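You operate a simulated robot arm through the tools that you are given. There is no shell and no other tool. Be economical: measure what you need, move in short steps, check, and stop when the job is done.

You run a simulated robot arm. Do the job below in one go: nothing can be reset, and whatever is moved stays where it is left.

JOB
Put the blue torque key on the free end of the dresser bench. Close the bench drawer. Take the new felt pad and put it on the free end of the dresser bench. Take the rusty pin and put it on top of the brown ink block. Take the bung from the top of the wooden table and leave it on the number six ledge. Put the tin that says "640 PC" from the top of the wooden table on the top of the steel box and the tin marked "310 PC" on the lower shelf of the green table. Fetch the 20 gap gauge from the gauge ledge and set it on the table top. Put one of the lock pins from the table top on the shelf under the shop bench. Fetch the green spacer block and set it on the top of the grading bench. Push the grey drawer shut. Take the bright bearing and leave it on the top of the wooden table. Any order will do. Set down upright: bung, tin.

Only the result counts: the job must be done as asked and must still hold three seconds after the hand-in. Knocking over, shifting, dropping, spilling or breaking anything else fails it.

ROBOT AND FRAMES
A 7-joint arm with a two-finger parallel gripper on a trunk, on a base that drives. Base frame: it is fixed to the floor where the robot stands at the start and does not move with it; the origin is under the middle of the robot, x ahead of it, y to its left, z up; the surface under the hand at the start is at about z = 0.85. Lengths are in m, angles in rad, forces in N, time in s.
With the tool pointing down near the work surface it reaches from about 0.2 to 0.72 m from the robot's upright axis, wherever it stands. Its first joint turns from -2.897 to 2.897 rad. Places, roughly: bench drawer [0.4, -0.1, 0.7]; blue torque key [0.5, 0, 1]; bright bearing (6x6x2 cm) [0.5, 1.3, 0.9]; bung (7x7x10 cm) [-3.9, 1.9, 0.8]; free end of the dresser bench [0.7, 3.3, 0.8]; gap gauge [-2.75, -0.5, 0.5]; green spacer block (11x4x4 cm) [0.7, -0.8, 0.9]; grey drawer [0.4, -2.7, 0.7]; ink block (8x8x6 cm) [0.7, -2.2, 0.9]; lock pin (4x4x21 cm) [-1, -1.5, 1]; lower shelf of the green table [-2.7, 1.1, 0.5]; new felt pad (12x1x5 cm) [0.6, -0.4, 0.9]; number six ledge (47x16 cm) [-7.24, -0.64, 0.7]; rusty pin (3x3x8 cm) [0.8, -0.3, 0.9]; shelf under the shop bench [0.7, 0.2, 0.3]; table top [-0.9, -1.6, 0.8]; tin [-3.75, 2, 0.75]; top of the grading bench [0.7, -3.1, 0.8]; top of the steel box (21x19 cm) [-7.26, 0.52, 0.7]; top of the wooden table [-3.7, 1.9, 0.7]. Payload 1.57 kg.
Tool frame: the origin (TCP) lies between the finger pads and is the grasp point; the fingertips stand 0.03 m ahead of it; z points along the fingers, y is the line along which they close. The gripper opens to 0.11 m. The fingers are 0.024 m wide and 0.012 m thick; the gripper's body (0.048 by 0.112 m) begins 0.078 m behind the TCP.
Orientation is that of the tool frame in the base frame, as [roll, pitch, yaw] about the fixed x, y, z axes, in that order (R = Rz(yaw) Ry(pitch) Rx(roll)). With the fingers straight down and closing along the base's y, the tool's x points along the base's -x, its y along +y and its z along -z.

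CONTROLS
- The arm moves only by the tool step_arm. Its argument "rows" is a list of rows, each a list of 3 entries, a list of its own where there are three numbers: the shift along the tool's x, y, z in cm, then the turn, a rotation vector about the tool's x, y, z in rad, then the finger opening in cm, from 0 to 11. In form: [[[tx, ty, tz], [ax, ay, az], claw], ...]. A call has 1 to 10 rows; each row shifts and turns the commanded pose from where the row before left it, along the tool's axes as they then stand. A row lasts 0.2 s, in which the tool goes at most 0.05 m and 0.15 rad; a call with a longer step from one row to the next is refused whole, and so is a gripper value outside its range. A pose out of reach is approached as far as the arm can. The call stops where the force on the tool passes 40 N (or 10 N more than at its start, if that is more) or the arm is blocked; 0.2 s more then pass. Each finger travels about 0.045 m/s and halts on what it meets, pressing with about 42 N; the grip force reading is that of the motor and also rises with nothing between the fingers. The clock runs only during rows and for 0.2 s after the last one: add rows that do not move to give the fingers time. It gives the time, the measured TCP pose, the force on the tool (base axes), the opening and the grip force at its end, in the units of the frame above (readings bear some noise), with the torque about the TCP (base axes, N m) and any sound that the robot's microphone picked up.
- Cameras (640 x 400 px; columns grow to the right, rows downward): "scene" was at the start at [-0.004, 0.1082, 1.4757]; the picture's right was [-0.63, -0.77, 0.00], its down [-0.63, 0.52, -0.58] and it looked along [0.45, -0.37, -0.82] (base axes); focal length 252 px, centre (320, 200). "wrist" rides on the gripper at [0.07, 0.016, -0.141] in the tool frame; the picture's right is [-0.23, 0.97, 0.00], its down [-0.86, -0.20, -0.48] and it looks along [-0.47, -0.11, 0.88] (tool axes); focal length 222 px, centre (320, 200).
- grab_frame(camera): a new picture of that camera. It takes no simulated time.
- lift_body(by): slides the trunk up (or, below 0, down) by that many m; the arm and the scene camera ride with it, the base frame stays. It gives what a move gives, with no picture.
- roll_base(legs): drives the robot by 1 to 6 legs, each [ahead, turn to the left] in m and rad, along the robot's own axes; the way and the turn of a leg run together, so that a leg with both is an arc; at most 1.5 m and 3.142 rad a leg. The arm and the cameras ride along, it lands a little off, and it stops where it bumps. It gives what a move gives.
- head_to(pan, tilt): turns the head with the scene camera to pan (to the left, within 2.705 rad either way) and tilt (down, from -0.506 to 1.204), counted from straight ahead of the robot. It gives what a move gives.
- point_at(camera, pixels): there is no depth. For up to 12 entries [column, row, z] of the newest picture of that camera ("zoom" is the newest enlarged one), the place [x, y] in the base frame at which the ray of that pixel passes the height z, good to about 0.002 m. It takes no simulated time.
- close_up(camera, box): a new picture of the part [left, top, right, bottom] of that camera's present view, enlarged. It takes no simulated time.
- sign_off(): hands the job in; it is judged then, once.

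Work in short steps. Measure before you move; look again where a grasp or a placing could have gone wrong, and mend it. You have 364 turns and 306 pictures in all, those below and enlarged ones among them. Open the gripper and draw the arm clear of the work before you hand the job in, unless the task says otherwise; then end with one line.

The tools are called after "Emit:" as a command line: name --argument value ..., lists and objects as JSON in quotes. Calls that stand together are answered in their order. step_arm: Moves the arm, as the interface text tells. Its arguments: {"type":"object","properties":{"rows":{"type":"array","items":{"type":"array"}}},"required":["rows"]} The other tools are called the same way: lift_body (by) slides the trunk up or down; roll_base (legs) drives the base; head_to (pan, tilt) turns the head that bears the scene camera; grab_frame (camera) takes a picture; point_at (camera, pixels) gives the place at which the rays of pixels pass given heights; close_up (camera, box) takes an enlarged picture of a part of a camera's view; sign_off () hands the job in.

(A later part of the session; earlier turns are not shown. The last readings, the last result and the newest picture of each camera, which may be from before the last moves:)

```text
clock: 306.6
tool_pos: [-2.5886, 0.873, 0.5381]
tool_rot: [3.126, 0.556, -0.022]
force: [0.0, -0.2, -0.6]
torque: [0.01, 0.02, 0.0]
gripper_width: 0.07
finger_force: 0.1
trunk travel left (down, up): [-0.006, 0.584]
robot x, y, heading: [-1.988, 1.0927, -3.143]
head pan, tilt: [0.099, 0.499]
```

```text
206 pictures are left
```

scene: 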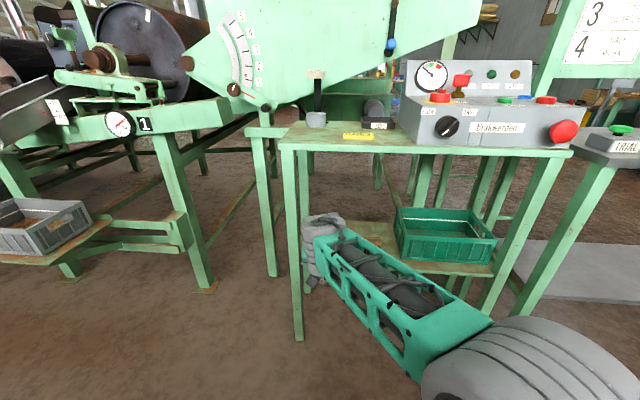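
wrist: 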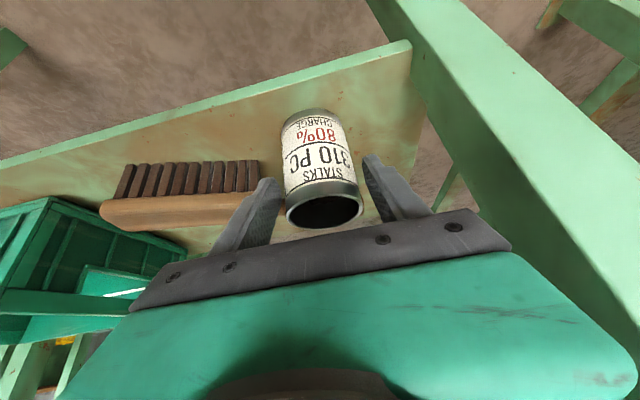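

Tin stands upright on the shelf. I withdraw further and back the base away.

Emit:
step_arm --rows '[[[0, 0, -4], [0, 0, 0], 7], [[0, 0, -4], [0, 0, 0], 7]]'

Emit:
roll_base --legs '[[-0.6, 0]]'

Emit:
lift_body --by 0.4

Emit:
grab_frame --camera "wrist"

```text
clock: 307.2
tool_pos: [-2.5472, 0.8736, 0.6052]
tool_rot: [3.125, 0.554, -0.02]
force: [0.0, 0.5, -0.5]
torque: [0.04, 0.03, 0.0]
gripper_width: 0.0699
finger_force: 0.0
trunk travel left (down, up): [-0.006, 0.584]
robot x, y, heading: [-1.9855, 1.0969, -3.14]
head pan, tilt: [0.099, 0.499]
```

```text
clock: 310.6
tool_pos: [-1.9439, 0.8737, 0.6059]
tool_rot: [3.126, 0.559, -0.019]
force: [0.3, -0.3, -0.1]
torque: [-0.01, -0.02, 0.01]
gripper_width: 0.0702
finger_force: 0.0
trunk travel left (down, up): [-0.006, 0.584]
robot x, y, heading: [-1.3868, 1.0905, -3.138]
head pan, tilt: [0.099, 0.499]
```

```text
clock: 314.4
tool_pos: [-1.9439, 0.8741, 1.0054]
tool_rot: [3.127, 0.556, -0.018]
force: [0.2, 0.0, 0.5]
torque: [0.01, 0.0, 0.02]
gripper_width: 0.0702
finger_force: 0.1
trunk travel left (down, up): [-0.406, 0.184]
robot x, y, heading: [-1.3865, 1.0897, -3.134]
head pan, tilt: [0.099, 0.499]
```

```text
205 pictures are left
```

wrist: 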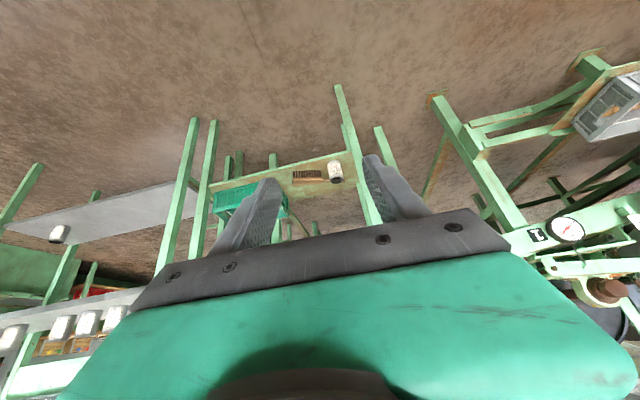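

Next the gap gauge on the rolling machine's ledge. I drive to y≈−0.3 facing −x and look.

Emit:
roll_base --legs '[[0, 1.56], [1.4, 0], [0, -1.571]]'

Emit:
head_to --pan 0.2 --tilt 0.5

Emit:
grab_frame --camera "scene"

```text
clock: 329.1
tool_pos: [-1.9519, -0.5205, 1.0052]
tool_rot: [3.125, 0.558, -0.026]
force: [0.3, -0.3, 0.2]
torque: [0.01, 0.0, 0.0]
gripper_width: 0.0699
finger_force: 0.1
trunk travel left (down, up): [-0.406, 0.184]
robot x, y, heading: [-1.3887, -0.3057, 3.133]
head pan, tilt: [0.099, 0.499]
```

```text
clock: 329.7
tool_pos: [-1.9515, -0.5207, 1.0054]
tool_rot: [3.127, 0.557, -0.026]
force: [-0.4, -0.5, -0.8]
torque: [-0.02, 0.01, -0.02]
gripper_width: 0.0702
finger_force: 0.0
trunk travel left (down, up): [-0.406, 0.184]
robot x, y, heading: [-1.3892, -0.307, 3.138]
head pan, tilt: [0.201, 0.499]
```

```text
204 pictures are left
```

scene: 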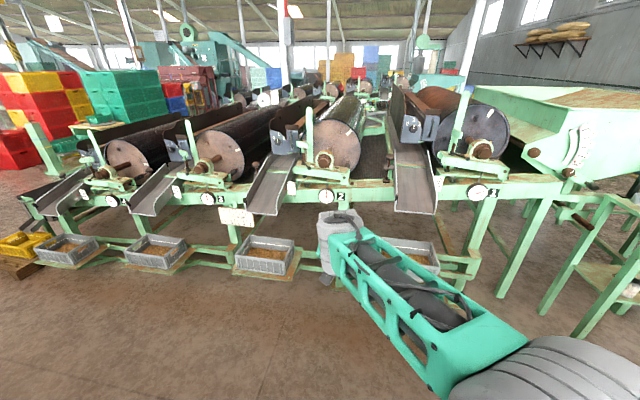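

The arm hides the gauge ledge; I shift it aside and zoom.

Emit:
step_arm --rows '[[[0, -5, 0], [0, 0, 0], 7], [[0, -5, 0], [0, 0, 0], 7], [[0, -5, 0], [0, 0, 0], 7], [[0, -5, 0], [0, 0, 0], 7], [[0, -5, 0], [0, 0, 0], 7], [[0, -5, 0], [0, 0, 0], 7]]'

Emit:
close_up --camera "scene" --box '[240, 200, 420, 312]'

```text
clock: 331.1
tool_pos: [-1.9447, -0.2199, 1.0023]
tool_rot: [3.124, 0.556, -0.026]
force: [0.0, 0.5, -0.2]
torque: [0.02, -0.03, -0.06]
gripper_width: 0.0697
finger_force: 0.1
trunk travel left (down, up): [-0.406, 0.184]
robot x, y, heading: [-1.3908, -0.3088, 3.14]
head pan, tilt: [0.201, 0.499]
```

```text
3.56 times, centred on (330, 256) of scene
```

zoom: 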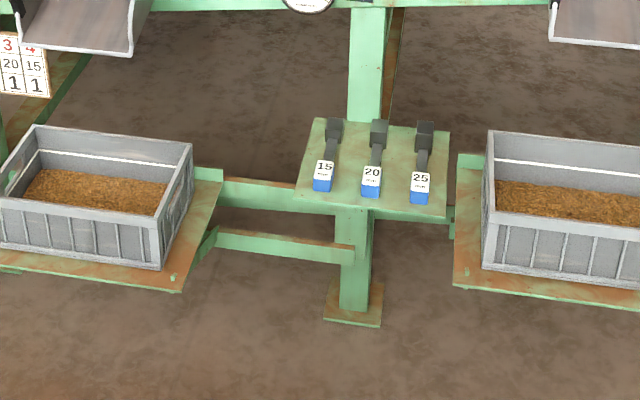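

Three gauges (15, 20, 25) lie on the ledge; the 20 is the middle. I measure.

Emit:
point_at --camera "zoom" --pixels '[[323, 190, 0.48], [371, 195, 0.48], [420, 202, 0.48], [371, 195, 0.5], [362, 178, 0.5], [382, 178, 0.5], [378, 125, 0.52], [312, 119, 0.48], [295, 200, 0.48], [450, 217, 0.48], [352, 310, 0.0]]'

```text
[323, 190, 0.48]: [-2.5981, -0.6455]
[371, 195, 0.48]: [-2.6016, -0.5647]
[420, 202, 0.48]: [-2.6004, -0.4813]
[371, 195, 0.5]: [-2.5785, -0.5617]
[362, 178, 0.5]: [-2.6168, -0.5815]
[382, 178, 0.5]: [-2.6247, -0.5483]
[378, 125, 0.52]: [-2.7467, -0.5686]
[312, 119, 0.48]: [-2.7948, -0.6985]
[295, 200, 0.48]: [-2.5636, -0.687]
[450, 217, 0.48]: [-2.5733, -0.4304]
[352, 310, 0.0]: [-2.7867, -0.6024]
```

Gauge 20: handle at about (−2.61,−0.565), running back to x≈−2.75. I lower the trunk, align in y, and drive closer.

Emit:
lift_body --by -0.3

Emit:
step_arm --rows '[[[0, 4.9, 0], [0, 0, 0], 7], [[0, 4.9, 0], [0, 0, 0], 7], [[0, 4.9, 0], [0, 0, 0], 7], [[0, 4.9, 0], [0, 0, 0], 7], [[0, 4.9, 0], [0, 0, 0], 7], [[0, 4.9, 0], [0, 0, 0], 7], [[0, 4.9, 0], [0, 0, 0], 6]]'

Emit:
roll_base --legs '[[0.55, 0]]'

Emit:
grab_frame --camera "wrist"

Emit:
grab_frame --camera "scene"

```text
clock: 334.1
tool_pos: [-1.9455, -0.2206, 0.7038]
tool_rot: [3.127, 0.555, -0.025]
force: [-1.4, -0.2, -0.2]
torque: [0.01, 0.0, -0.01]
gripper_width: 0.0698
finger_force: 0.0
trunk travel left (down, up): [-0.106, 0.484]
robot x, y, heading: [-1.3884, -0.3012, 3.142]
head pan, tilt: [0.201, 0.499]
```

```text
clock: 335.7
tool_pos: [-1.9505, -0.5645, 0.7061]
tool_rot: [3.123, 0.56, -0.028]
force: [0.1, 0.4, 0.2]
torque: [-0.04, -0.01, 0.03]
gripper_width: 0.0598
finger_force: 0.0
trunk travel left (down, up): [-0.106, 0.484]
robot x, y, heading: [-1.3896, -0.3064, 3.136]
head pan, tilt: [0.201, 0.499]
```

```text
clock: 338.9
tool_pos: [-2.505, -0.5623, 0.7066]
tool_rot: [3.126, 0.557, -0.027]
force: [0.4, 0.2, -0.1]
torque: [-0.01, 0.03, 0.01]
gripper_width: 0.0599
finger_force: 0.1
trunk travel left (down, up): [-0.106, 0.484]
robot x, y, heading: [-1.9459, -0.3007, 3.135]
head pan, tilt: [0.201, 0.499]
```

```text
202 pictures are left
```

wrist: 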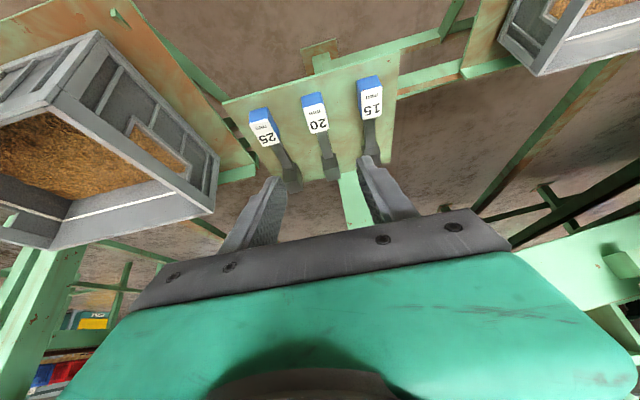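

```text
201 pictures are left
```

scene: 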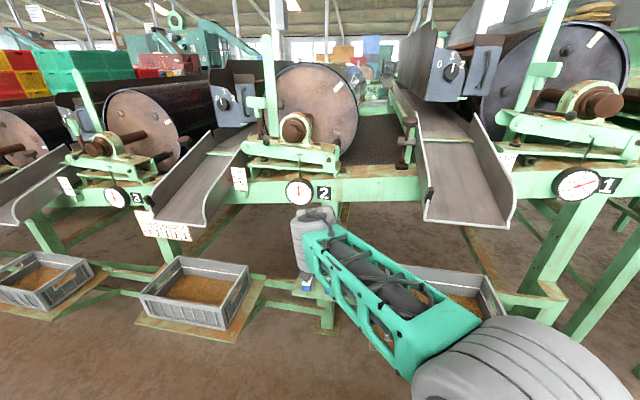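

I zoom on the gauges and check where the dial and beam are.

Emit:
close_up --camera "wrist" --box '[220, 60, 420, 200]'

Emit:
point_at --camera "wrist" --pixels '[[315, 95, 0.5], [318, 133, 0.5], [322, 152, 0.49], [331, 170, 0.52], [267, 140, 0.5], [371, 115, 0.5], [223, 102, 0.48], [395, 75, 0.48], [345, 175, 0.48]]'

Emit:
point_at --camera "scene" --pixels '[[299, 207, 0.75], [299, 190, 0.8], [320, 205, 0.72], [222, 220, 0.75], [320, 325, 0.0]]'

```text
2.86 times, centred on (320, 130) of wrist
```

zoom: 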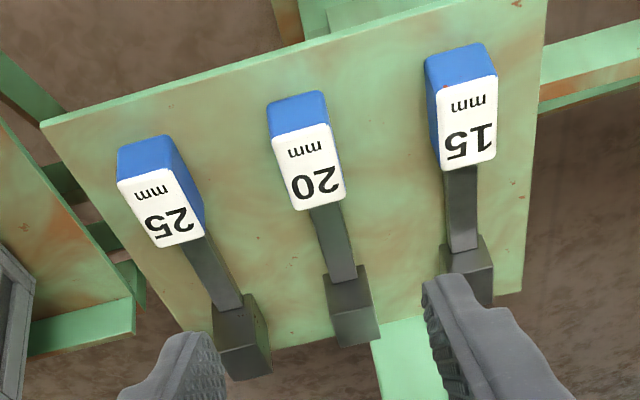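

```text
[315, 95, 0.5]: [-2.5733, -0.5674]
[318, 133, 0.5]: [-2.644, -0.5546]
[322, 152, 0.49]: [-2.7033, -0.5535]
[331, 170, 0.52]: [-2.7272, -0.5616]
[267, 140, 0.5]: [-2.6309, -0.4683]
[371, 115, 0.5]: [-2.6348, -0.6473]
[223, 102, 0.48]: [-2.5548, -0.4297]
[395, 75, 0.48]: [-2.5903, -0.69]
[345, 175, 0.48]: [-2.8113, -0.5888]
```

```text
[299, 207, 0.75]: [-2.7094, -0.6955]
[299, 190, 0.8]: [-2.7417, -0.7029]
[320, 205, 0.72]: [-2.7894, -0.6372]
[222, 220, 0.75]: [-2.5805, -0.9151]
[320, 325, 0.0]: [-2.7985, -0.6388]
```

The ledge is likely at z≈0.505. I recompute the handle at z≈0.53.

Emit:
point_at --camera "zoom" --pixels '[[298, 92, 0.51], [275, 140, 0.53], [327, 122, 0.53], [296, 207, 0.53], [345, 197, 0.53], [42, 124, 0.505], [547, 0, 0.505], [340, 340, 0.53]]'

```text
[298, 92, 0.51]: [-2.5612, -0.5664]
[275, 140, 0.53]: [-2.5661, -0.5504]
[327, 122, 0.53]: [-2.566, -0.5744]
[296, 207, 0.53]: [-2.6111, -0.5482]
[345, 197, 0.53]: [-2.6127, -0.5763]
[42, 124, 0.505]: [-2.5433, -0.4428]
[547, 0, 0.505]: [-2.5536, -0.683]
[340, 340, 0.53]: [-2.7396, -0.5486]
```

Handle: x −2.563…−2.612, y −0.5625, 2.7 cm wide. I lower the trunk 0.1, move 9 cm forward, and descend cautiously.

Emit:
lift_body --by -0.1

Emit:
step_arm --rows '[[[-3.8, 0, 2.4], [0, 0, 0], 6], [[-3.8, 0, 2.4], [0, 0, 0], 6], [[1.06, 0, 1.7], [0, 0, 0], 6], [[0.53, 0, 0.85], [0, 0, 0], 6]]'

Emit:
grab_frame --camera "wrist"

```text
clock: 340.2
tool_pos: [-2.5056, -0.5619, 0.6058]
tool_rot: [3.127, 0.557, -0.026]
force: [0.2, -0.9, -0.1]
torque: [-0.04, 0.01, 0.03]
gripper_width: 0.0598
finger_force: 0.0
trunk travel left (down, up): [-0.006, 0.584]
robot x, y, heading: [-1.9443, -0.3045, 3.138]
head pan, tilt: [0.201, 0.499]
```

```text
clock: 341.2
tool_pos: [-2.5949, -0.5606, 0.5771]
tool_rot: [3.125, 0.559, -0.025]
force: [0.4, 0.6, 0.6]
torque: [0.01, 0.0, 0.04]
gripper_width: 0.0602
finger_force: 0.0
trunk travel left (down, up): [-0.006, 0.584]
robot x, y, heading: [-1.9468, -0.3044, 3.135]
head pan, tilt: [0.201, 0.499]
```

```text
199 pictures are left
```

wrist: 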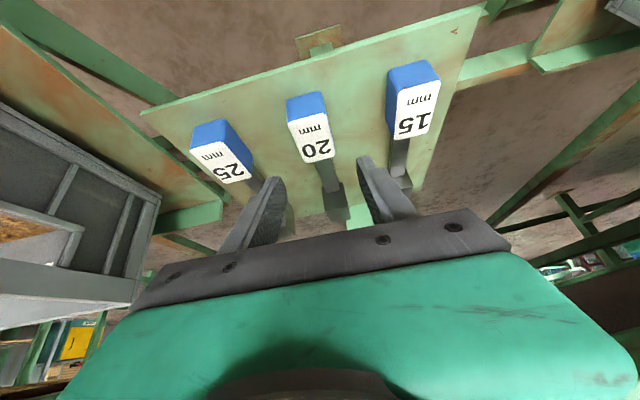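

I recheck the handle's location from this closer view.

Emit:
point_at --camera "wrist" --pixels '[[290, 123, 0.53], [327, 116, 0.53], [302, 162, 0.53], [335, 156, 0.53], [305, 92, 0.51], [330, 185, 0.52], [336, 195, 0.53], [245, 180, 0.53], [390, 135, 0.53], [405, 175, 0.52]]'

```text
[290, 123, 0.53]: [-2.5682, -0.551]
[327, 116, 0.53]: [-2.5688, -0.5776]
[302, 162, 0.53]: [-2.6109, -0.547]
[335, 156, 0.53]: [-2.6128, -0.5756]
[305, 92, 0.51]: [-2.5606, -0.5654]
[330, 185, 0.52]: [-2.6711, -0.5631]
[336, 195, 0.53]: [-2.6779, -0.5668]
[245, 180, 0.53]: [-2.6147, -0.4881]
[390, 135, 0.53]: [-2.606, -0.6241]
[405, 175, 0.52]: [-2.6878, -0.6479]
```

Alignment holds. I descend slowly with force watch.

Emit:
step_arm --rows '[[[0.8, -0.1, 1.27], [0, 0, 0], 5.5], [[0.53, 0, 0.85], [0, 0, 0], 5.5], [[0.21, 0, 0.34], [0, 0, 0], 5.5], [[0.16, 0, 0.25], [0, 0, 0], 5.5], [[0.16, 0, 0.25], [0, 0, 0], 5.5]]'

Emit:
grab_frame --camera "wrist"

```text
clock: 342.4
tool_pos: [-2.595, -0.5605, 0.5408]
tool_rot: [3.127, 0.555, -0.025]
force: [0.3, -0.1, 0.0]
torque: [-0.01, -0.01, -0.01]
gripper_width: 0.0547
finger_force: 0.1
trunk travel left (down, up): [-0.006, 0.584]
robot x, y, heading: [-1.9455, -0.3008, 3.138]
head pan, tilt: [0.201, 0.499]
```

```text
198 pictures are left
```

wrist: 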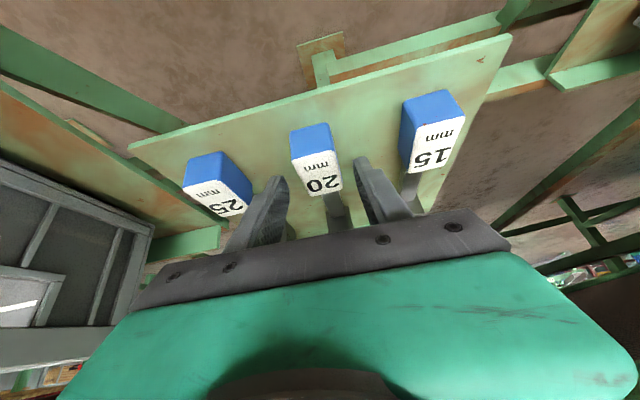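

Fingers straddle the handle; close and lift.

Emit:
step_arm --rows '[[[0, 0, 0], [0, 0, 0], 0], [[0, 0, 0], [0, 0, 0], 0], [[0, 0, 0], [0, 0, 0], 0], [[0, 0, 0], [0, 0, 0], 0], [[0, 0, 0], [0, 0, 0], 0]]'

Emit:
step_arm --rows '[[[-1.06, 0, -1.7], [0, 0, 0], 0], [[-1.6, 0, -2.55], [0, 0, 0], 0], [[-1.6, 0, -2.55], [0, 0, 0], 0]]'

Emit:
grab_frame --camera "wrist"

```text
clock: 343.6
tool_pos: [-2.595, -0.5616, 0.5403]
tool_rot: [3.126, 0.555, -0.027]
force: [-0.5, -1.8, 0.7]
torque: [-0.01, 0.01, 0.08]
gripper_width: 0.0294
finger_force: 39.4
trunk travel left (down, up): [-0.006, 0.584]
robot x, y, heading: [-1.9443, -0.3031, 3.139]
head pan, tilt: [0.201, 0.499]
```

```text
clock: 344.4
tool_pos: [-2.5958, -0.5586, 0.6199]
tool_rot: [3.125, 0.556, -0.027]
force: [-0.1, 0.1, -2.3]
torque: [0.03, -0.15, -0.01]
gripper_width: 0.0293
finger_force: 38.8
trunk travel left (down, up): [-0.006, 0.584]
robot x, y, heading: [-1.9434, -0.3059, 3.136]
head pan, tilt: [0.201, 0.499]
```

```text
197 pictures are left
```

wrist: 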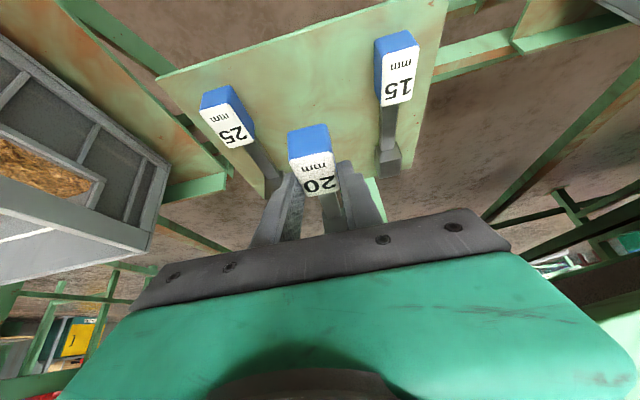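

Gauge 20 held. I back off, raise the trunk, turn to face −y, and view the table.

Emit:
roll_base --legs '[[-0.5, 0]]'

Emit:
lift_body --by 0.45

Emit:
roll_base --legs '[[0, 1.571]]'

Emit:
head_to --pan 0.5 --tilt 0.6

Emit:
grab_frame --camera "scene"

```text
clock: 347.4
tool_pos: [-2.0963, -0.562, 0.6219]
tool_rot: [3.127, 0.558, -0.027]
force: [0.4, -0.5, -1.9]
torque: [-0.01, -0.15, 0.01]
gripper_width: 0.0296
finger_force: 39.0
trunk travel left (down, up): [-0.006, 0.584]
robot x, y, heading: [-1.4434, -0.306, 3.142]
head pan, tilt: [0.201, 0.499]
```

```text
refused: 0.45 is not a number from -0.4 to 0.4
```

```text
clock: 351.6
tool_pos: [-1.1994, -0.9604, 0.6213]
tool_rot: [3.124, 0.558, 1.532]
force: [0.2, -0.3, -3.4]
torque: [0.17, -0.01, 0.0]
gripper_width: 0.0294
finger_force: 38.7
trunk travel left (down, up): [-0.006, 0.584]
robot x, y, heading: [-1.4438, -0.3021, -1.595]
head pan, tilt: [0.201, 0.499]
```

```text
clock: 352.4
tool_pos: [-1.1986, -0.9607, 0.6207]
tool_rot: [3.125, 0.557, 1.531]
force: [0.0, -0.5, -3.2]
torque: [0.19, -0.04, -0.01]
gripper_width: 0.0294
finger_force: 39.7
trunk travel left (down, up): [-0.006, 0.584]
robot x, y, heading: [-1.4436, -0.3076, -1.595]
head pan, tilt: [0.499, 0.6]
```

```text
196 pictures are left
```

scene: 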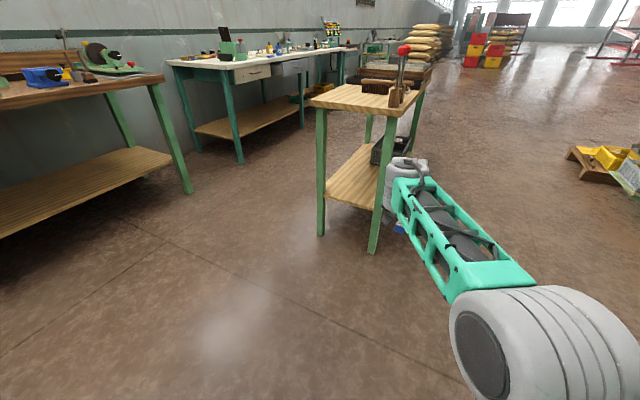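

No harm, but the trunk is still low with the gauge near the table. I check the table edge position before raising.

Emit:
point_at --camera "scene" --pixels '[[310, 103, 0.8], [395, 112, 0.8], [321, 236, 0.0], [371, 252, 0.0]]'

Emit:
roll_base --legs '[[-0.25, 0]]'

Emit:
lift_body --by 0.4

Emit:
grab_frame --camera "scene"

```text
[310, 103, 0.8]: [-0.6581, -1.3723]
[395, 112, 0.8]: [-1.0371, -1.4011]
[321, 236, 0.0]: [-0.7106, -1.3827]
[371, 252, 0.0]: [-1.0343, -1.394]
```

```text
clock: 354.2
tool_pos: [-1.1937, -0.7086, 0.6206]
tool_rot: [3.126, 0.556, 1.529]
force: [-0.1, -0.4, -2.1]
torque: [0.15, 0.02, -0.03]
gripper_width: 0.0295
finger_force: 39.3
trunk travel left (down, up): [-0.006, 0.584]
robot x, y, heading: [-1.4384, -0.0515, -1.589]
head pan, tilt: [0.499, 0.6]
```

```text
clock: 358.0
tool_pos: [-1.194, -0.7096, 1.0212]
tool_rot: [3.127, 0.557, 1.529]
force: [-0.9, 0.6, -2.1]
torque: [0.17, 0.02, 0.0]
gripper_width: 0.0294
finger_force: 38.5
trunk travel left (down, up): [-0.406, 0.184]
robot x, y, heading: [-1.4415, -0.0531, -1.589]
head pan, tilt: [0.499, 0.6]
```

```text
195 pictures are left
```

scene: 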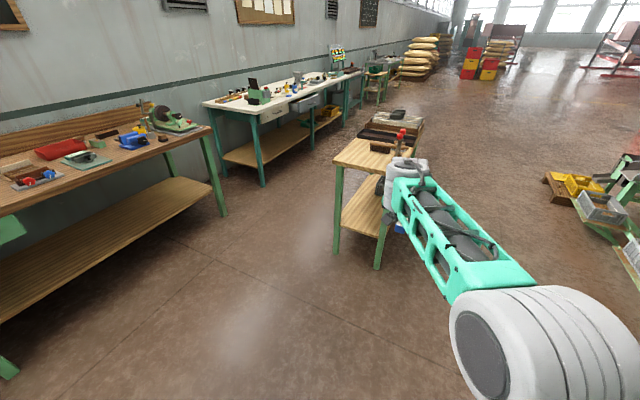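

I zoom on the table top.

Emit:
close_up --camera "scene" --box '[320, 95, 440, 185]'

Emit:
point_at --camera "zoom" --pixels '[[60, 295, 0.8], [330, 370, 0.8], [185, 190, 0.8], [260, 250, 0.8]]'

```text
4.44 times, centred on (380, 140) of scene
```

zoom: 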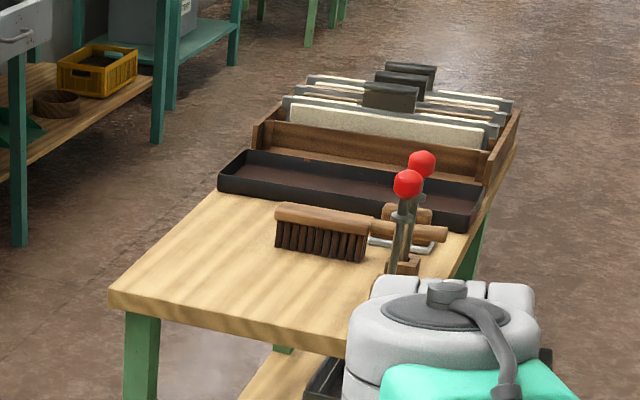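

```text
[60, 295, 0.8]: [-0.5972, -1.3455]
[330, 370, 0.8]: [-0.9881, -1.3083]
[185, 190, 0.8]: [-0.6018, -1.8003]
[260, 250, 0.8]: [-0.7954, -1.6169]
```

Free area: near-left part of the table top. I reposition so the gauge comes over x≈−0.71 facing −y.

Emit:
roll_base --legs '[[0, 1.589], [0.485, 0], [0, -1.571], [0.5, 0]]'

Emit:
head_to --pan 0.1 --tilt 0.75

Emit:
grab_frame --camera "scene"

Emit:
grab_frame --camera "wrist"

```text
clock: 371.1
tool_pos: [-0.6883, -1.2075, 1.021]
tool_rot: [3.127, 0.557, 1.556]
force: [0.2, 0.1, -2.9]
torque: [0.19, 0.01, 0.02]
gripper_width: 0.0296
finger_force: 39.0
trunk travel left (down, up): [-0.406, 0.184]
robot x, y, heading: [-0.9517, -0.5596, -1.56]
head pan, tilt: [0.499, 0.6]
```

```text
clock: 372.0
tool_pos: [-0.6881, -1.2084, 1.0209]
tool_rot: [3.125, 0.556, 1.557]
force: [0.9, -0.2, -2.3]
torque: [0.18, 0.0, -0.03]
gripper_width: 0.0294
finger_force: 39.3
trunk travel left (down, up): [-0.406, 0.184]
robot x, y, heading: [-0.9543, -0.5575, -1.564]
head pan, tilt: [0.099, 0.75]
```

```text
193 pictures are left
```

scene: 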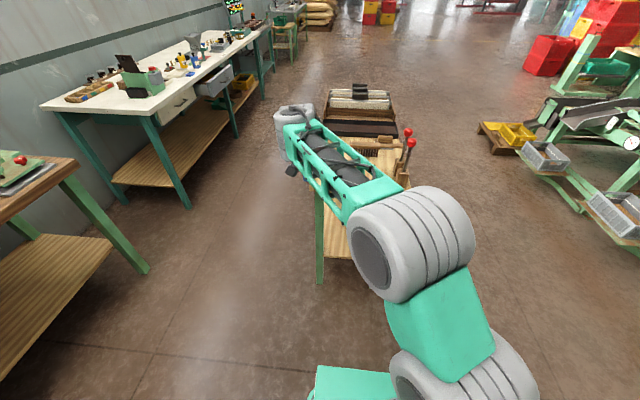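

```text
192 pictures are left
```

wrist: 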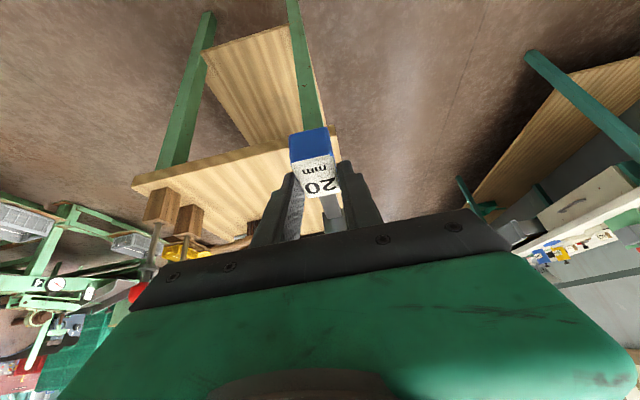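

I find the table's near corners in the wrist view.

Emit:
point_at --camera "wrist" --pixels '[[339, 128, 0.8], [133, 182, 0.8], [339, 128, 0.85], [133, 182, 0.85], [188, 240, 0.85], [150, 220, 0.85]]'

Emit:
point_at --camera "scene" --pixels '[[320, 284, 0.0], [314, 195, 0.8], [400, 172, 0.8]]'

```text
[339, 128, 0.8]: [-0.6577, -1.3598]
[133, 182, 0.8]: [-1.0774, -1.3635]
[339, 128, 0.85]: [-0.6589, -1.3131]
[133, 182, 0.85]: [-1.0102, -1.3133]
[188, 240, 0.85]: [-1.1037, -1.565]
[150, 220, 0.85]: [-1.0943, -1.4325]
```

```text
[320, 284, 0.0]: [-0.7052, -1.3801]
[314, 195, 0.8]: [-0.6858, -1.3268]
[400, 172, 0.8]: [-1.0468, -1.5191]
```

Table: x −0.66…−1.06, near edge y≈−1.35. I shift 5 cm to −x and drive 0.23 forward.

Emit:
step_arm --rows '[[[0, -2.7, 0], [0, 0, 0], 0], [[0, -2.7, 0], [0, 0, 0], 0]]'

Emit:
roll_base --legs '[[0.23, 0]]'

Emit:
grab_frame --camera "wrist"

Emit:
grab_frame --camera "scene"

```text
clock: 372.6
tool_pos: [-0.7439, -1.2089, 1.0199]
tool_rot: [3.127, 0.557, 1.557]
force: [0.0, 0.4, -2.9]
torque: [0.17, 0.0, 0.01]
gripper_width: 0.0294
finger_force: 39.6
trunk travel left (down, up): [-0.406, 0.184]
robot x, y, heading: [-0.9552, -0.5561, -1.566]
head pan, tilt: [0.099, 0.75]
```

```text
clock: 374.3
tool_pos: [-0.7429, -1.4382, 1.0203]
tool_rot: [3.126, 0.556, 1.557]
force: [0.0, 0.6, -3.6]
torque: [0.19, 0.01, -0.01]
gripper_width: 0.0298
finger_force: 39.6
trunk travel left (down, up): [-0.406, 0.184]
robot x, y, heading: [-0.9522, -0.7899, -1.56]
head pan, tilt: [0.099, 0.75]
```

```text
191 pictures are left
```

wrist: 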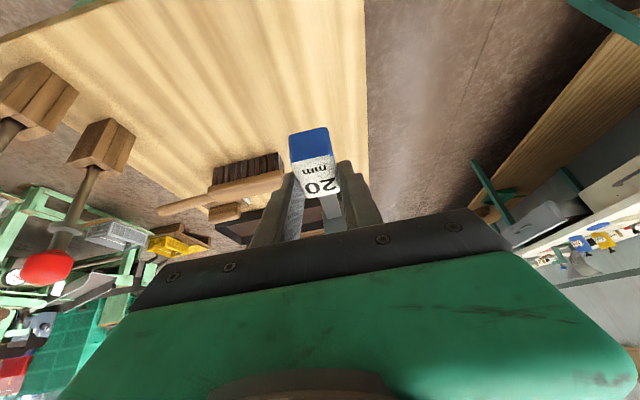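

```text
190 pictures are left
```

scene: 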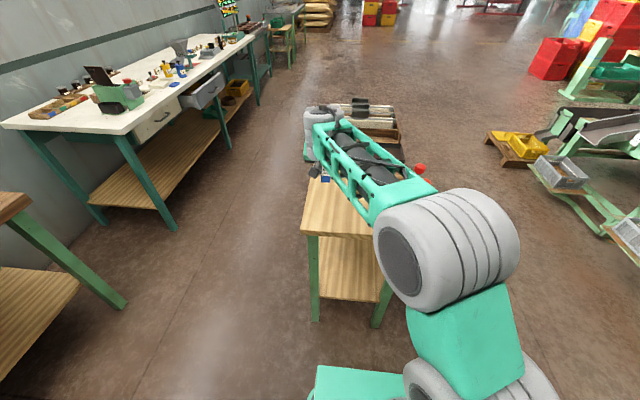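

I check the brush and tray positions relative to where the gauge will land.

Emit:
point_at --camera "wrist" --pixels '[[280, 155, 0.815], [283, 180, 0.86], [365, 100, 0.81], [369, 190, 0.81], [250, 222, 0.83], [135, 165, 0.81], [100, 120, 0.86]]'

```text
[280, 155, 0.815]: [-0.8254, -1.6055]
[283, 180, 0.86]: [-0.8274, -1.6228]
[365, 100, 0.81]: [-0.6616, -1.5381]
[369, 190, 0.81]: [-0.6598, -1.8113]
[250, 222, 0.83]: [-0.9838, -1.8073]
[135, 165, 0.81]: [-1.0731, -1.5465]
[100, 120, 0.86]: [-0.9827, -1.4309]
```

Clear. Lower the trunk 0.14, then step down to contact.

Emit:
lift_body --by -0.14

Emit:
step_arm --rows '[[[0.53, 0, 0.85], [0, 0, 0], 0], [[0.53, 0, 0.85], [0, 0, 0], 0], [[0.26, 0, 0.42], [0, 0, 0], 0], [[0.16, 0, 0.25], [0, 0, 0], 0], [[0.16, 0, 0.25], [0, 0, 0], 0]]'

Emit:
grab_frame --camera "wrist"

```text
clock: 376.0
tool_pos: [-0.743, -1.4396, 0.8803]
tool_rot: [3.126, 0.557, 1.556]
force: [1.5, -0.1, -2.5]
torque: [0.17, 0.04, 0.02]
gripper_width: 0.0298
finger_force: 39.5
trunk travel left (down, up): [-0.266, 0.324]
robot x, y, heading: [-0.9527, -0.7926, -1.566]
head pan, tilt: [0.099, 0.75]
```

```text
clock: 377.2
tool_pos: [-0.7423, -1.4393, 0.8555]
tool_rot: [3.121, 0.567, 1.552]
force: [-1.2, 1.9, 36.3]
torque: [-0.62, 0.64, -0.54]
gripper_width: 0.0297
finger_force: 39.1
trunk travel left (down, up): [-0.266, 0.324]
robot x, y, heading: [-0.9511, -0.7918, -1.567]
head pan, tilt: [0.099, 0.75]
```

```text
189 pictures are left
```

wrist: 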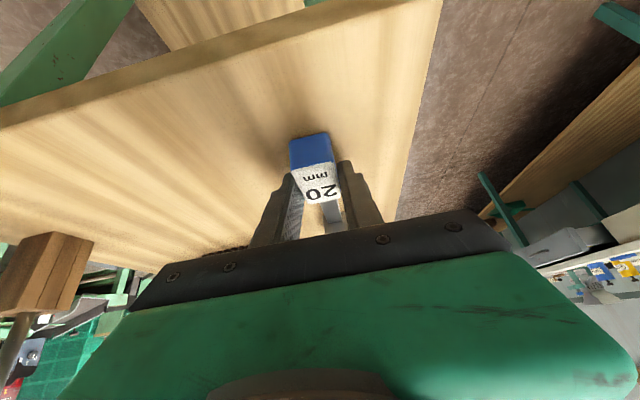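

Contact. Ease up, open to 5.5 cm, withdraw along the tool axis.

Emit:
step_arm --rows '[[[-0.3, 0, -0.45], [0, 0, 0], 0], [[0, 0, 0], [0, 0, 0], 4], [[0, 0, 0], [0, 0, 0], 5.5], [[0, 0, 0], [0, 0, 0], 5.5], [[0, 0, -2], [0, 0, 0], 5.5], [[0, 0, -4], [0, 0, 0], 5.5], [[0, 0, -4], [0, 0, 0], 5.5]]'

Emit:
grab_frame --camera "wrist"

```text
clock: 378.8
tool_pos: [-0.7429, -1.3868, 0.9404]
tool_rot: [3.128, 0.557, 1.558]
force: [-0.5, 0.2, -0.9]
torque: [0.02, 0.01, 0.01]
gripper_width: 0.055
finger_force: 0.1
trunk travel left (down, up): [-0.266, 0.324]
robot x, y, heading: [-0.953, -0.7931, -1.568]
head pan, tilt: [0.099, 0.75]
```

```text
188 pictures are left
```

wrist: 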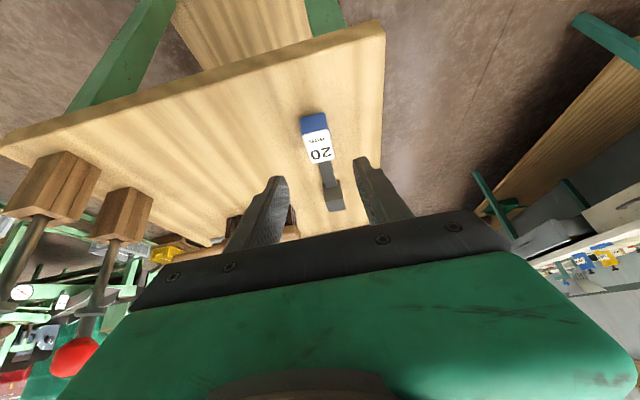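

Gauge is on the table top. Now the lock pins: I zoom in on them with both cameras.

Emit:
close_up --camera "wrist" --box '[0, 120, 200, 380]'

Emit:
close_up --camera "scene" --box '[290, 120, 450, 250]'

```text
1.54 times, centred on (100, 250) of wrist
```

zoom: 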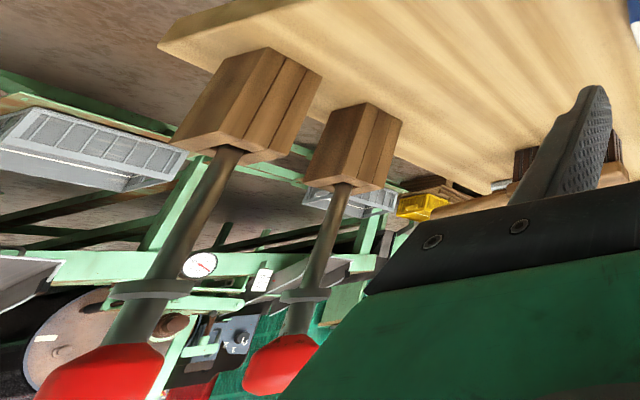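

```text
3.08 times, centred on (370, 185) of scene
```

zoom: 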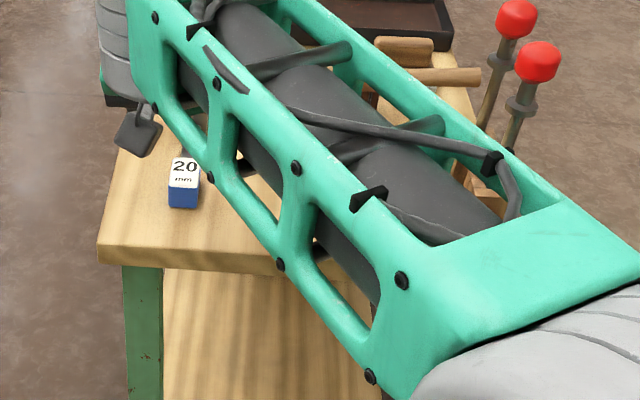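

I back off a bit to see the pins unobstructed.

Emit:
lift_body --by 0.12

Emit:
roll_base --legs '[[-0.35, 0], [0, 0.5]]'

Emit:
head_to --pan -0.6 --tilt 0.6

Emit:
close_up --camera "scene" --box '[220, 80, 420, 205]'

```text
clock: 380.3
tool_pos: [-0.7439, -1.387, 1.0599]
tool_rot: [3.126, 0.556, 1.556]
force: [-0.7, -0.2, -0.3]
torque: [-0.03, -0.02, 0.06]
gripper_width: 0.0549
finger_force: 0.1
trunk travel left (down, up): [-0.386, 0.204]
robot x, y, heading: [-0.9509, -0.789, -1.562]
head pan, tilt: [0.099, 0.75]
```

```text
clock: 384.0
tool_pos: [-0.4834, -0.861, 1.0614]
tool_rot: [3.125, 0.559, 2.062]
force: [-0.3, -0.7, -0.5]
torque: [0.0, 0.0, 0.0]
gripper_width: 0.055
finger_force: 0.1
trunk travel left (down, up): [-0.386, 0.204]
robot x, y, heading: [-0.9526, -0.4397, -1.064]
head pan, tilt: [0.099, 0.75]
```

```text
clock: 385.1
tool_pos: [-0.4848, -0.8612, 1.0606]
tool_rot: [3.124, 0.557, 2.062]
force: [0.1, -0.2, -0.6]
torque: [-0.01, 0.01, 0.02]
gripper_width: 0.0551
finger_force: 0.0
trunk travel left (down, up): [-0.386, 0.204]
robot x, y, heading: [-0.9557, -0.4379, -1.062]
head pan, tilt: [-0.6, 0.6]
```

```text
3.20 times, centred on (320, 142) of scene
```

zoom: 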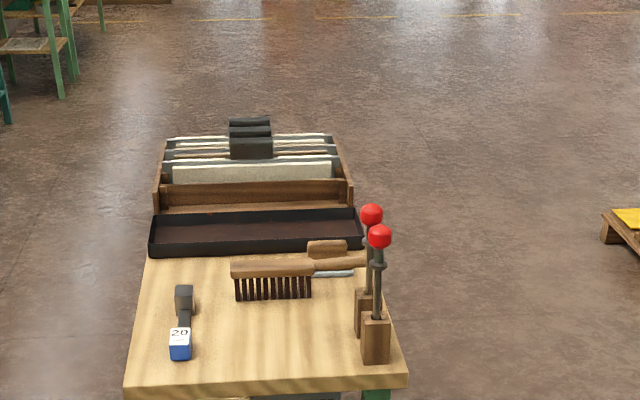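

Emit:
close_up --camera "scene" --box '[318, 140, 358, 200]'

Emit:
point_at --camera "zoom" --pixels '[[320, 200, 0.9]]'

```text
6.67 times, centred on (338, 170) of scene
```

zoom: 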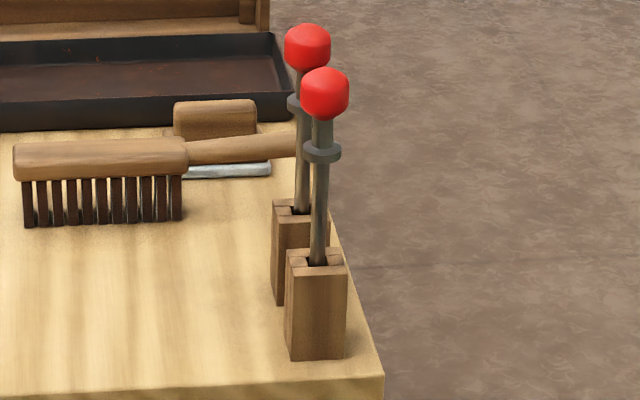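

```text
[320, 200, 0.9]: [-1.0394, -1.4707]
```

The pins sit in hollow wooden sockets. I measure the front pin.

Emit:
point_at --camera "zoom" --pixels '[[316, 360, 0.82], [288, 358, 0.82], [346, 357, 0.82], [318, 262, 0.92], [318, 262, 0.9], [325, 93, 1.04], [325, 93, 1.02], [322, 150, 0.98], [318, 195, 0.95], [385, 375, 0.82], [272, 302, 0.82]]'

```text
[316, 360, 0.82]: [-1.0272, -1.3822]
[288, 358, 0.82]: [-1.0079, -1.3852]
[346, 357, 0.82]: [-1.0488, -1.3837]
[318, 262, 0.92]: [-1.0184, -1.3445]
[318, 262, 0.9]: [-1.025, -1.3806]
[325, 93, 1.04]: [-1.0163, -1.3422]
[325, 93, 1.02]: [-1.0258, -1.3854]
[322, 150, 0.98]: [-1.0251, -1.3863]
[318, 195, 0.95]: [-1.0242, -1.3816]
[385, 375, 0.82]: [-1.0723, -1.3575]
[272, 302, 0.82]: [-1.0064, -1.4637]
```

Pin: ball centre z≈1.012, collar ≈0.97, socket top ≈0.89, axis ≈(−1.027,−1.403). To plan laying it down, I test here in free space how far the tool can tilt forward.

Emit:
step_arm --rows '[[[-4, 0, 2.5], [0, -0.1, 0], 5.5], [[0, 0, 0], [0, -0.14, 0], 5.5], [[0, 0, 0], [0, -0.14, 0], 5.5], [[0, 0, 0], [0, -0.14, 0], 5.5], [[0, 0, 0], [0, -0.14, 0], 5.5]]'

```text
clock: 386.3
tool_pos: [-0.4591, -0.9022, 1.0612]
tool_rot: [3.102, 1.217, 2.034]
force: [0.3, -0.2, 0.4]
torque: [0.04, 0.02, 0.0]
gripper_width: 0.0552
finger_force: 0.0
trunk travel left (down, up): [-0.386, 0.204]
robot x, y, heading: [-0.9527, -0.443, -1.061]
head pan, tilt: [-0.6, 0.6]
```

The tool tilts forward to 1.2 rad at this reach. I test how low it can go with this tilt (needed for the bench shelf at z≈0.3), in free space here.

Emit:
lift_body --by -0.38

Emit:
step_arm --rows '[[[4.2, 0, 1.56], [0, 0, 0], 5.5], [[4.2, 0, 1.56], [0, 0, 0], 5.5], [[4.2, 0, 1.56], [0, 0, 0], 5.5], [[4.2, 0, 1.56], [0, 0, 0], 5.5], [[4.2, 0, 1.56], [0, 0, 0], 5.5], [[4.2, 0, 1.56], [0, 0, 0], 5.5], [[4.2, 0, 1.56], [0, 0, 0], 5.5]]'

```text
clock: 389.9
tool_pos: [-0.4601, -0.9027, 0.682]
tool_rot: [3.104, 1.216, 2.033]
force: [0.7, -0.5, 0.1]
torque: [0.03, -0.01, 0.03]
gripper_width: 0.0549
finger_force: 0.1
trunk travel left (down, up): [-0.006, 0.584]
robot x, y, heading: [-0.9553, -0.4396, -1.058]
head pan, tilt: [-0.6, 0.6]
```

```text
clock: 391.5
tool_pos: [-0.4554, -0.9007, 0.3677]
tool_rot: [3.104, 1.219, 2.032]
force: [-0.6, 0.4, 0.5]
torque: [0.04, 0.05, 0.01]
gripper_width: 0.0549
finger_force: 0.0
trunk travel left (down, up): [-0.006, 0.584]
robot x, y, heading: [-0.9548, -0.4416, -1.059]
head pan, tilt: [-0.6, 0.6]
```

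It reaches z 0.37 at tilt 1.22. I try a bit more tilt.

Emit:
step_arm --rows '[[[0, 0, 0], [0, -0.14, 0], 5.5], [[0, 0, 0], [0, -0.14, 0], 5.5]]'

Emit:
grab_frame --camera "scene"

```text
clock: 392.1
tool_pos: [-0.4568, -0.9009, 0.3687]
tool_rot: [2.943, 1.495, 1.873]
force: [0.0, -0.8, 0.6]
torque: [0.06, -0.01, 0.0]
gripper_width: 0.0547
finger_force: 0.1
trunk travel left (down, up): [-0.006, 0.584]
robot x, y, heading: [-0.9594, -0.4407, -1.067]
head pan, tilt: [-0.6, 0.6]
```

```text
183 pictures are left
```

scene: 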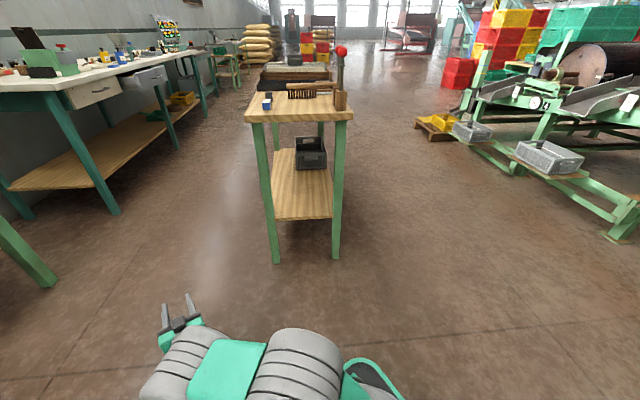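

Fully horizontal is possible, so I can grip the ball from above and lay the pin down. I go back up and return the tool to vertical.

Emit:
step_arm --rows '[[[-4.5, 0, 0], [0, 0, 0], 5.5], [[-4.5, 0, 0], [0, 0, 0], 5.5], [[-4.5, 0, 0], [0, 0, 0], 5.5], [[-4.5, 0, 0], [0, 0, 0], 5.5], [[-4.5, 0, 0], [0, 0, 0], 5.5], [[-4.5, 0, 0], [0, 0, 0], 5.5], [[-4.5, 0, 0], [0, 0, 0], 5.5]]'

Emit:
lift_body --by 0.38

Emit:
step_arm --rows '[[[0, 0, 0], [0, 0.149, 0], 5.5], [[0, 0, 0], [0, 0.149, 0], 5.5], [[0, 0, 0], [0, 0.149, 0], 5.5], [[0, 0, 0], [0, 0.149, 0], 5.5], [[0, 0, 0], [0, 0.149, 0], 5.5], [[0, 0, 0], [0, 0.149, 0], 5.5], [[0, 0, 0], [0, 0.149, 0], 5.5], [[0, 0, 0], [0, 0.149, 0], 5.5], [[0, 0, 0], [0, 0.149, 0], 5.5], [[0, 0, 0], [0, 0.149, 0], 5.5]]'

```text
clock: 393.7
tool_pos: [-0.4494, -0.9233, 0.6809]
tool_rot: [2.981, 1.494, 1.907]
force: [0.2, -0.1, 0.4]
torque: [-0.05, 0.01, -0.01]
gripper_width: 0.0551
finger_force: 0.0
trunk travel left (down, up): [-0.006, 0.584]
robot x, y, heading: [-0.955, -0.4394, -1.063]
head pan, tilt: [-0.6, 0.6]
```

```text
clock: 397.4
tool_pos: [-0.4486, -0.9228, 1.0607]
tool_rot: [2.967, 1.494, 1.894]
force: [0.4, 0.1, 0.4]
torque: [0.0, 0.0, 0.01]
gripper_width: 0.0548
finger_force: 0.1
trunk travel left (down, up): [-0.386, 0.204]
robot x, y, heading: [-0.9553, -0.4435, -1.059]
head pan, tilt: [-0.6, 0.6]
```

```text
clock: 399.6
tool_pos: [-0.4408, -0.9044, 1.0501]
tool_rot: [3.081, 0.078, 2.072]
force: [0.4, 0.9, 1.0]
torque: [-0.06, 0.02, -0.01]
gripper_width: 0.0548
finger_force: 0.1
out of reach, approached as far as the arm can: row 8, 9, 10
trunk travel left (down, up): [-0.386, 0.204]
robot x, y, heading: [-0.9564, -0.4416, -1.062]
head pan, tilt: [-0.6, 0.6]
```

I pull the tool in, straighten it, move it to the robot's centre line, and turn back to face −y.

Emit:
step_arm --rows '[[[4, 0, 0], [0.06, 0.08, 0], 5.5], [[4, 0, 0], [0, 0, 0], 5.5], [[0, -4.9, 0], [0, 0, 0], 6], [[0, -4.9, 0], [0, 0, 0], 6], [[0, -4.9, 0], [0, 0, 0], 6], [[0, -4.9, 0], [0, 0, 0], 6], [[0, -4.9, 0], [0, 0, 0], 6], [[0, -4.9, 0], [0, 0, 0], 6]]'

Emit:
lift_body --by 0.12

Emit:
roll_base --legs '[[0, -0.51]]'

Emit:
grab_frame --camera "wrist"

```text
clock: 401.4
tool_pos: [-0.7356, -0.9766, 1.0463]
tool_rot: [3.14, -0.001, 2.075]
force: [-0.1, 0.9, -0.3]
torque: [0.0, -0.02, 0.01]
gripper_width: 0.0601
finger_force: 0.1
trunk travel left (down, up): [-0.386, 0.204]
robot x, y, heading: [-0.9558, -0.4391, -1.061]
head pan, tilt: [-0.6, 0.6]
```

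```text
clock: 402.9
tool_pos: [-0.7366, -0.9771, 1.1665]
tool_rot: [3.141, -0.004, 2.075]
force: [-0.3, 0.1, 0.1]
torque: [-0.01, -0.02, -0.01]
gripper_width: 0.06
finger_force: 0.0
trunk travel left (down, up): [-0.506, 0.084]
robot x, y, heading: [-0.9532, -0.4405, -1.06]
head pan, tilt: [-0.6, 0.6]
```

```text
clock: 404.8
tool_pos: [-1.0255, -1.0155, 1.1681]
tool_rot: [3.142, -0.004, 1.567]
force: [0.8, -0.1, -0.1]
torque: [0.01, -0.01, 0.0]
gripper_width: 0.0599
finger_force: 0.0
trunk travel left (down, up): [-0.506, 0.084]
robot x, y, heading: [-0.9542, -0.4395, -1.569]
head pan, tilt: [-0.6, 0.6]
```

```text
182 pictures are left
```

wrist: 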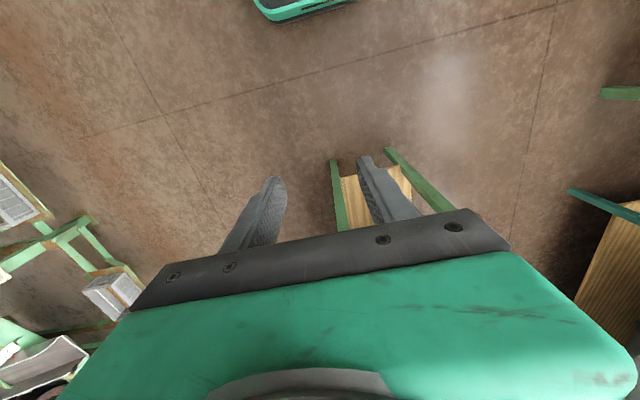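

Tool is on the pin's x-line. I drive 0.30 forward and look with the wrist camera.

Emit:
roll_base --legs '[[0.32, 0]]'

Emit:
grab_frame --camera "wrist"

```text
clock: 406.9
tool_pos: [-1.0248, -1.3367, 1.1658]
tool_rot: [-3.142, -0.003, 1.566]
force: [-0.8, 0.2, -0.3]
torque: [0.03, 0.01, -0.02]
gripper_width: 0.0599
finger_force: 0.1
trunk travel left (down, up): [-0.506, 0.084]
robot x, y, heading: [-0.9547, -0.7629, -1.57]
head pan, tilt: [-0.6, 0.6]
```

```text
181 pictures are left
```

wrist: 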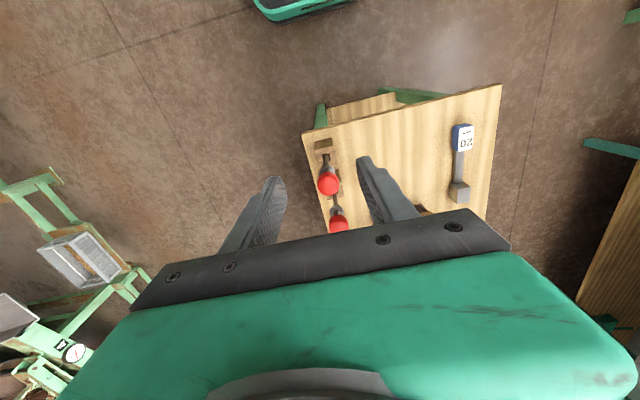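

Front ball is at (328,183), rear at (338,220). I measure the front ball.

Emit:
point_at --camera "wrist" --pixels '[[328, 183, 1.012], [328, 175, 1.02], [337, 222, 1.012], [324, 146, 0.89], [316, 183, 1.012], [341, 183, 1.012]]'

```text
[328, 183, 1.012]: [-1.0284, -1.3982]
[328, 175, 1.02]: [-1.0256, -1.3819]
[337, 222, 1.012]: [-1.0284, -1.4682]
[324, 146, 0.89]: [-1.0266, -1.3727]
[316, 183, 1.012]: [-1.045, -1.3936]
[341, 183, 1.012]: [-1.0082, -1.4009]
```

Ball centre (−1.027, −1.400), Ø≈3.7 cm. I move 6.3 cm forward and lower onto the ball.

Emit:
step_arm --rows '[[[-3.2, -0.1, 0], [0, 0, 0], 7], [[-3.1, -0.1, 0], [0, 0, 0], 7]]'

Emit:
lift_body --by -0.09

Emit:
grab_frame --camera "wrist"

```text
clock: 407.5
tool_pos: [-1.0269, -1.4006, 1.1659]
tool_rot: [3.14, -0.003, 1.565]
force: [-0.7, -0.5, 0.2]
torque: [0.02, 0.0, 0.02]
gripper_width: 0.07
finger_force: 0.1
trunk travel left (down, up): [-0.506, 0.084]
robot x, y, heading: [-0.9515, -0.7623, -1.571]
head pan, tilt: [-0.6, 0.6]
```

```text
clock: 408.7
tool_pos: [-1.0261, -1.3984, 1.0767]
tool_rot: [3.141, -0.002, 1.567]
force: [-1.0, 0.1, 0.1]
torque: [-0.01, 0.0, 0.0]
gripper_width: 0.07
finger_force: 0.0
trunk travel left (down, up): [-0.416, 0.174]
robot x, y, heading: [-0.9539, -0.7626, -1.568]
head pan, tilt: [-0.6, 0.6]
```

```text
180 pictures are left
```

wrist: 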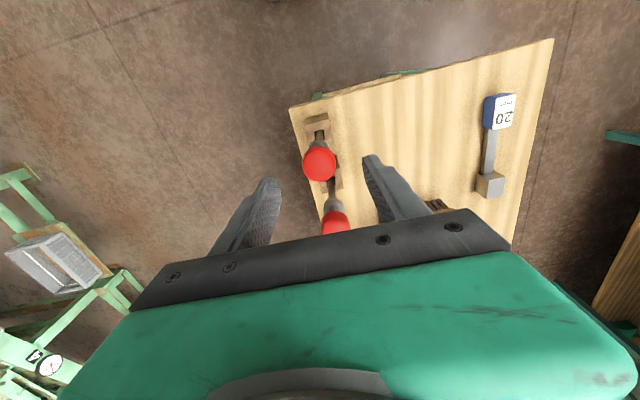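

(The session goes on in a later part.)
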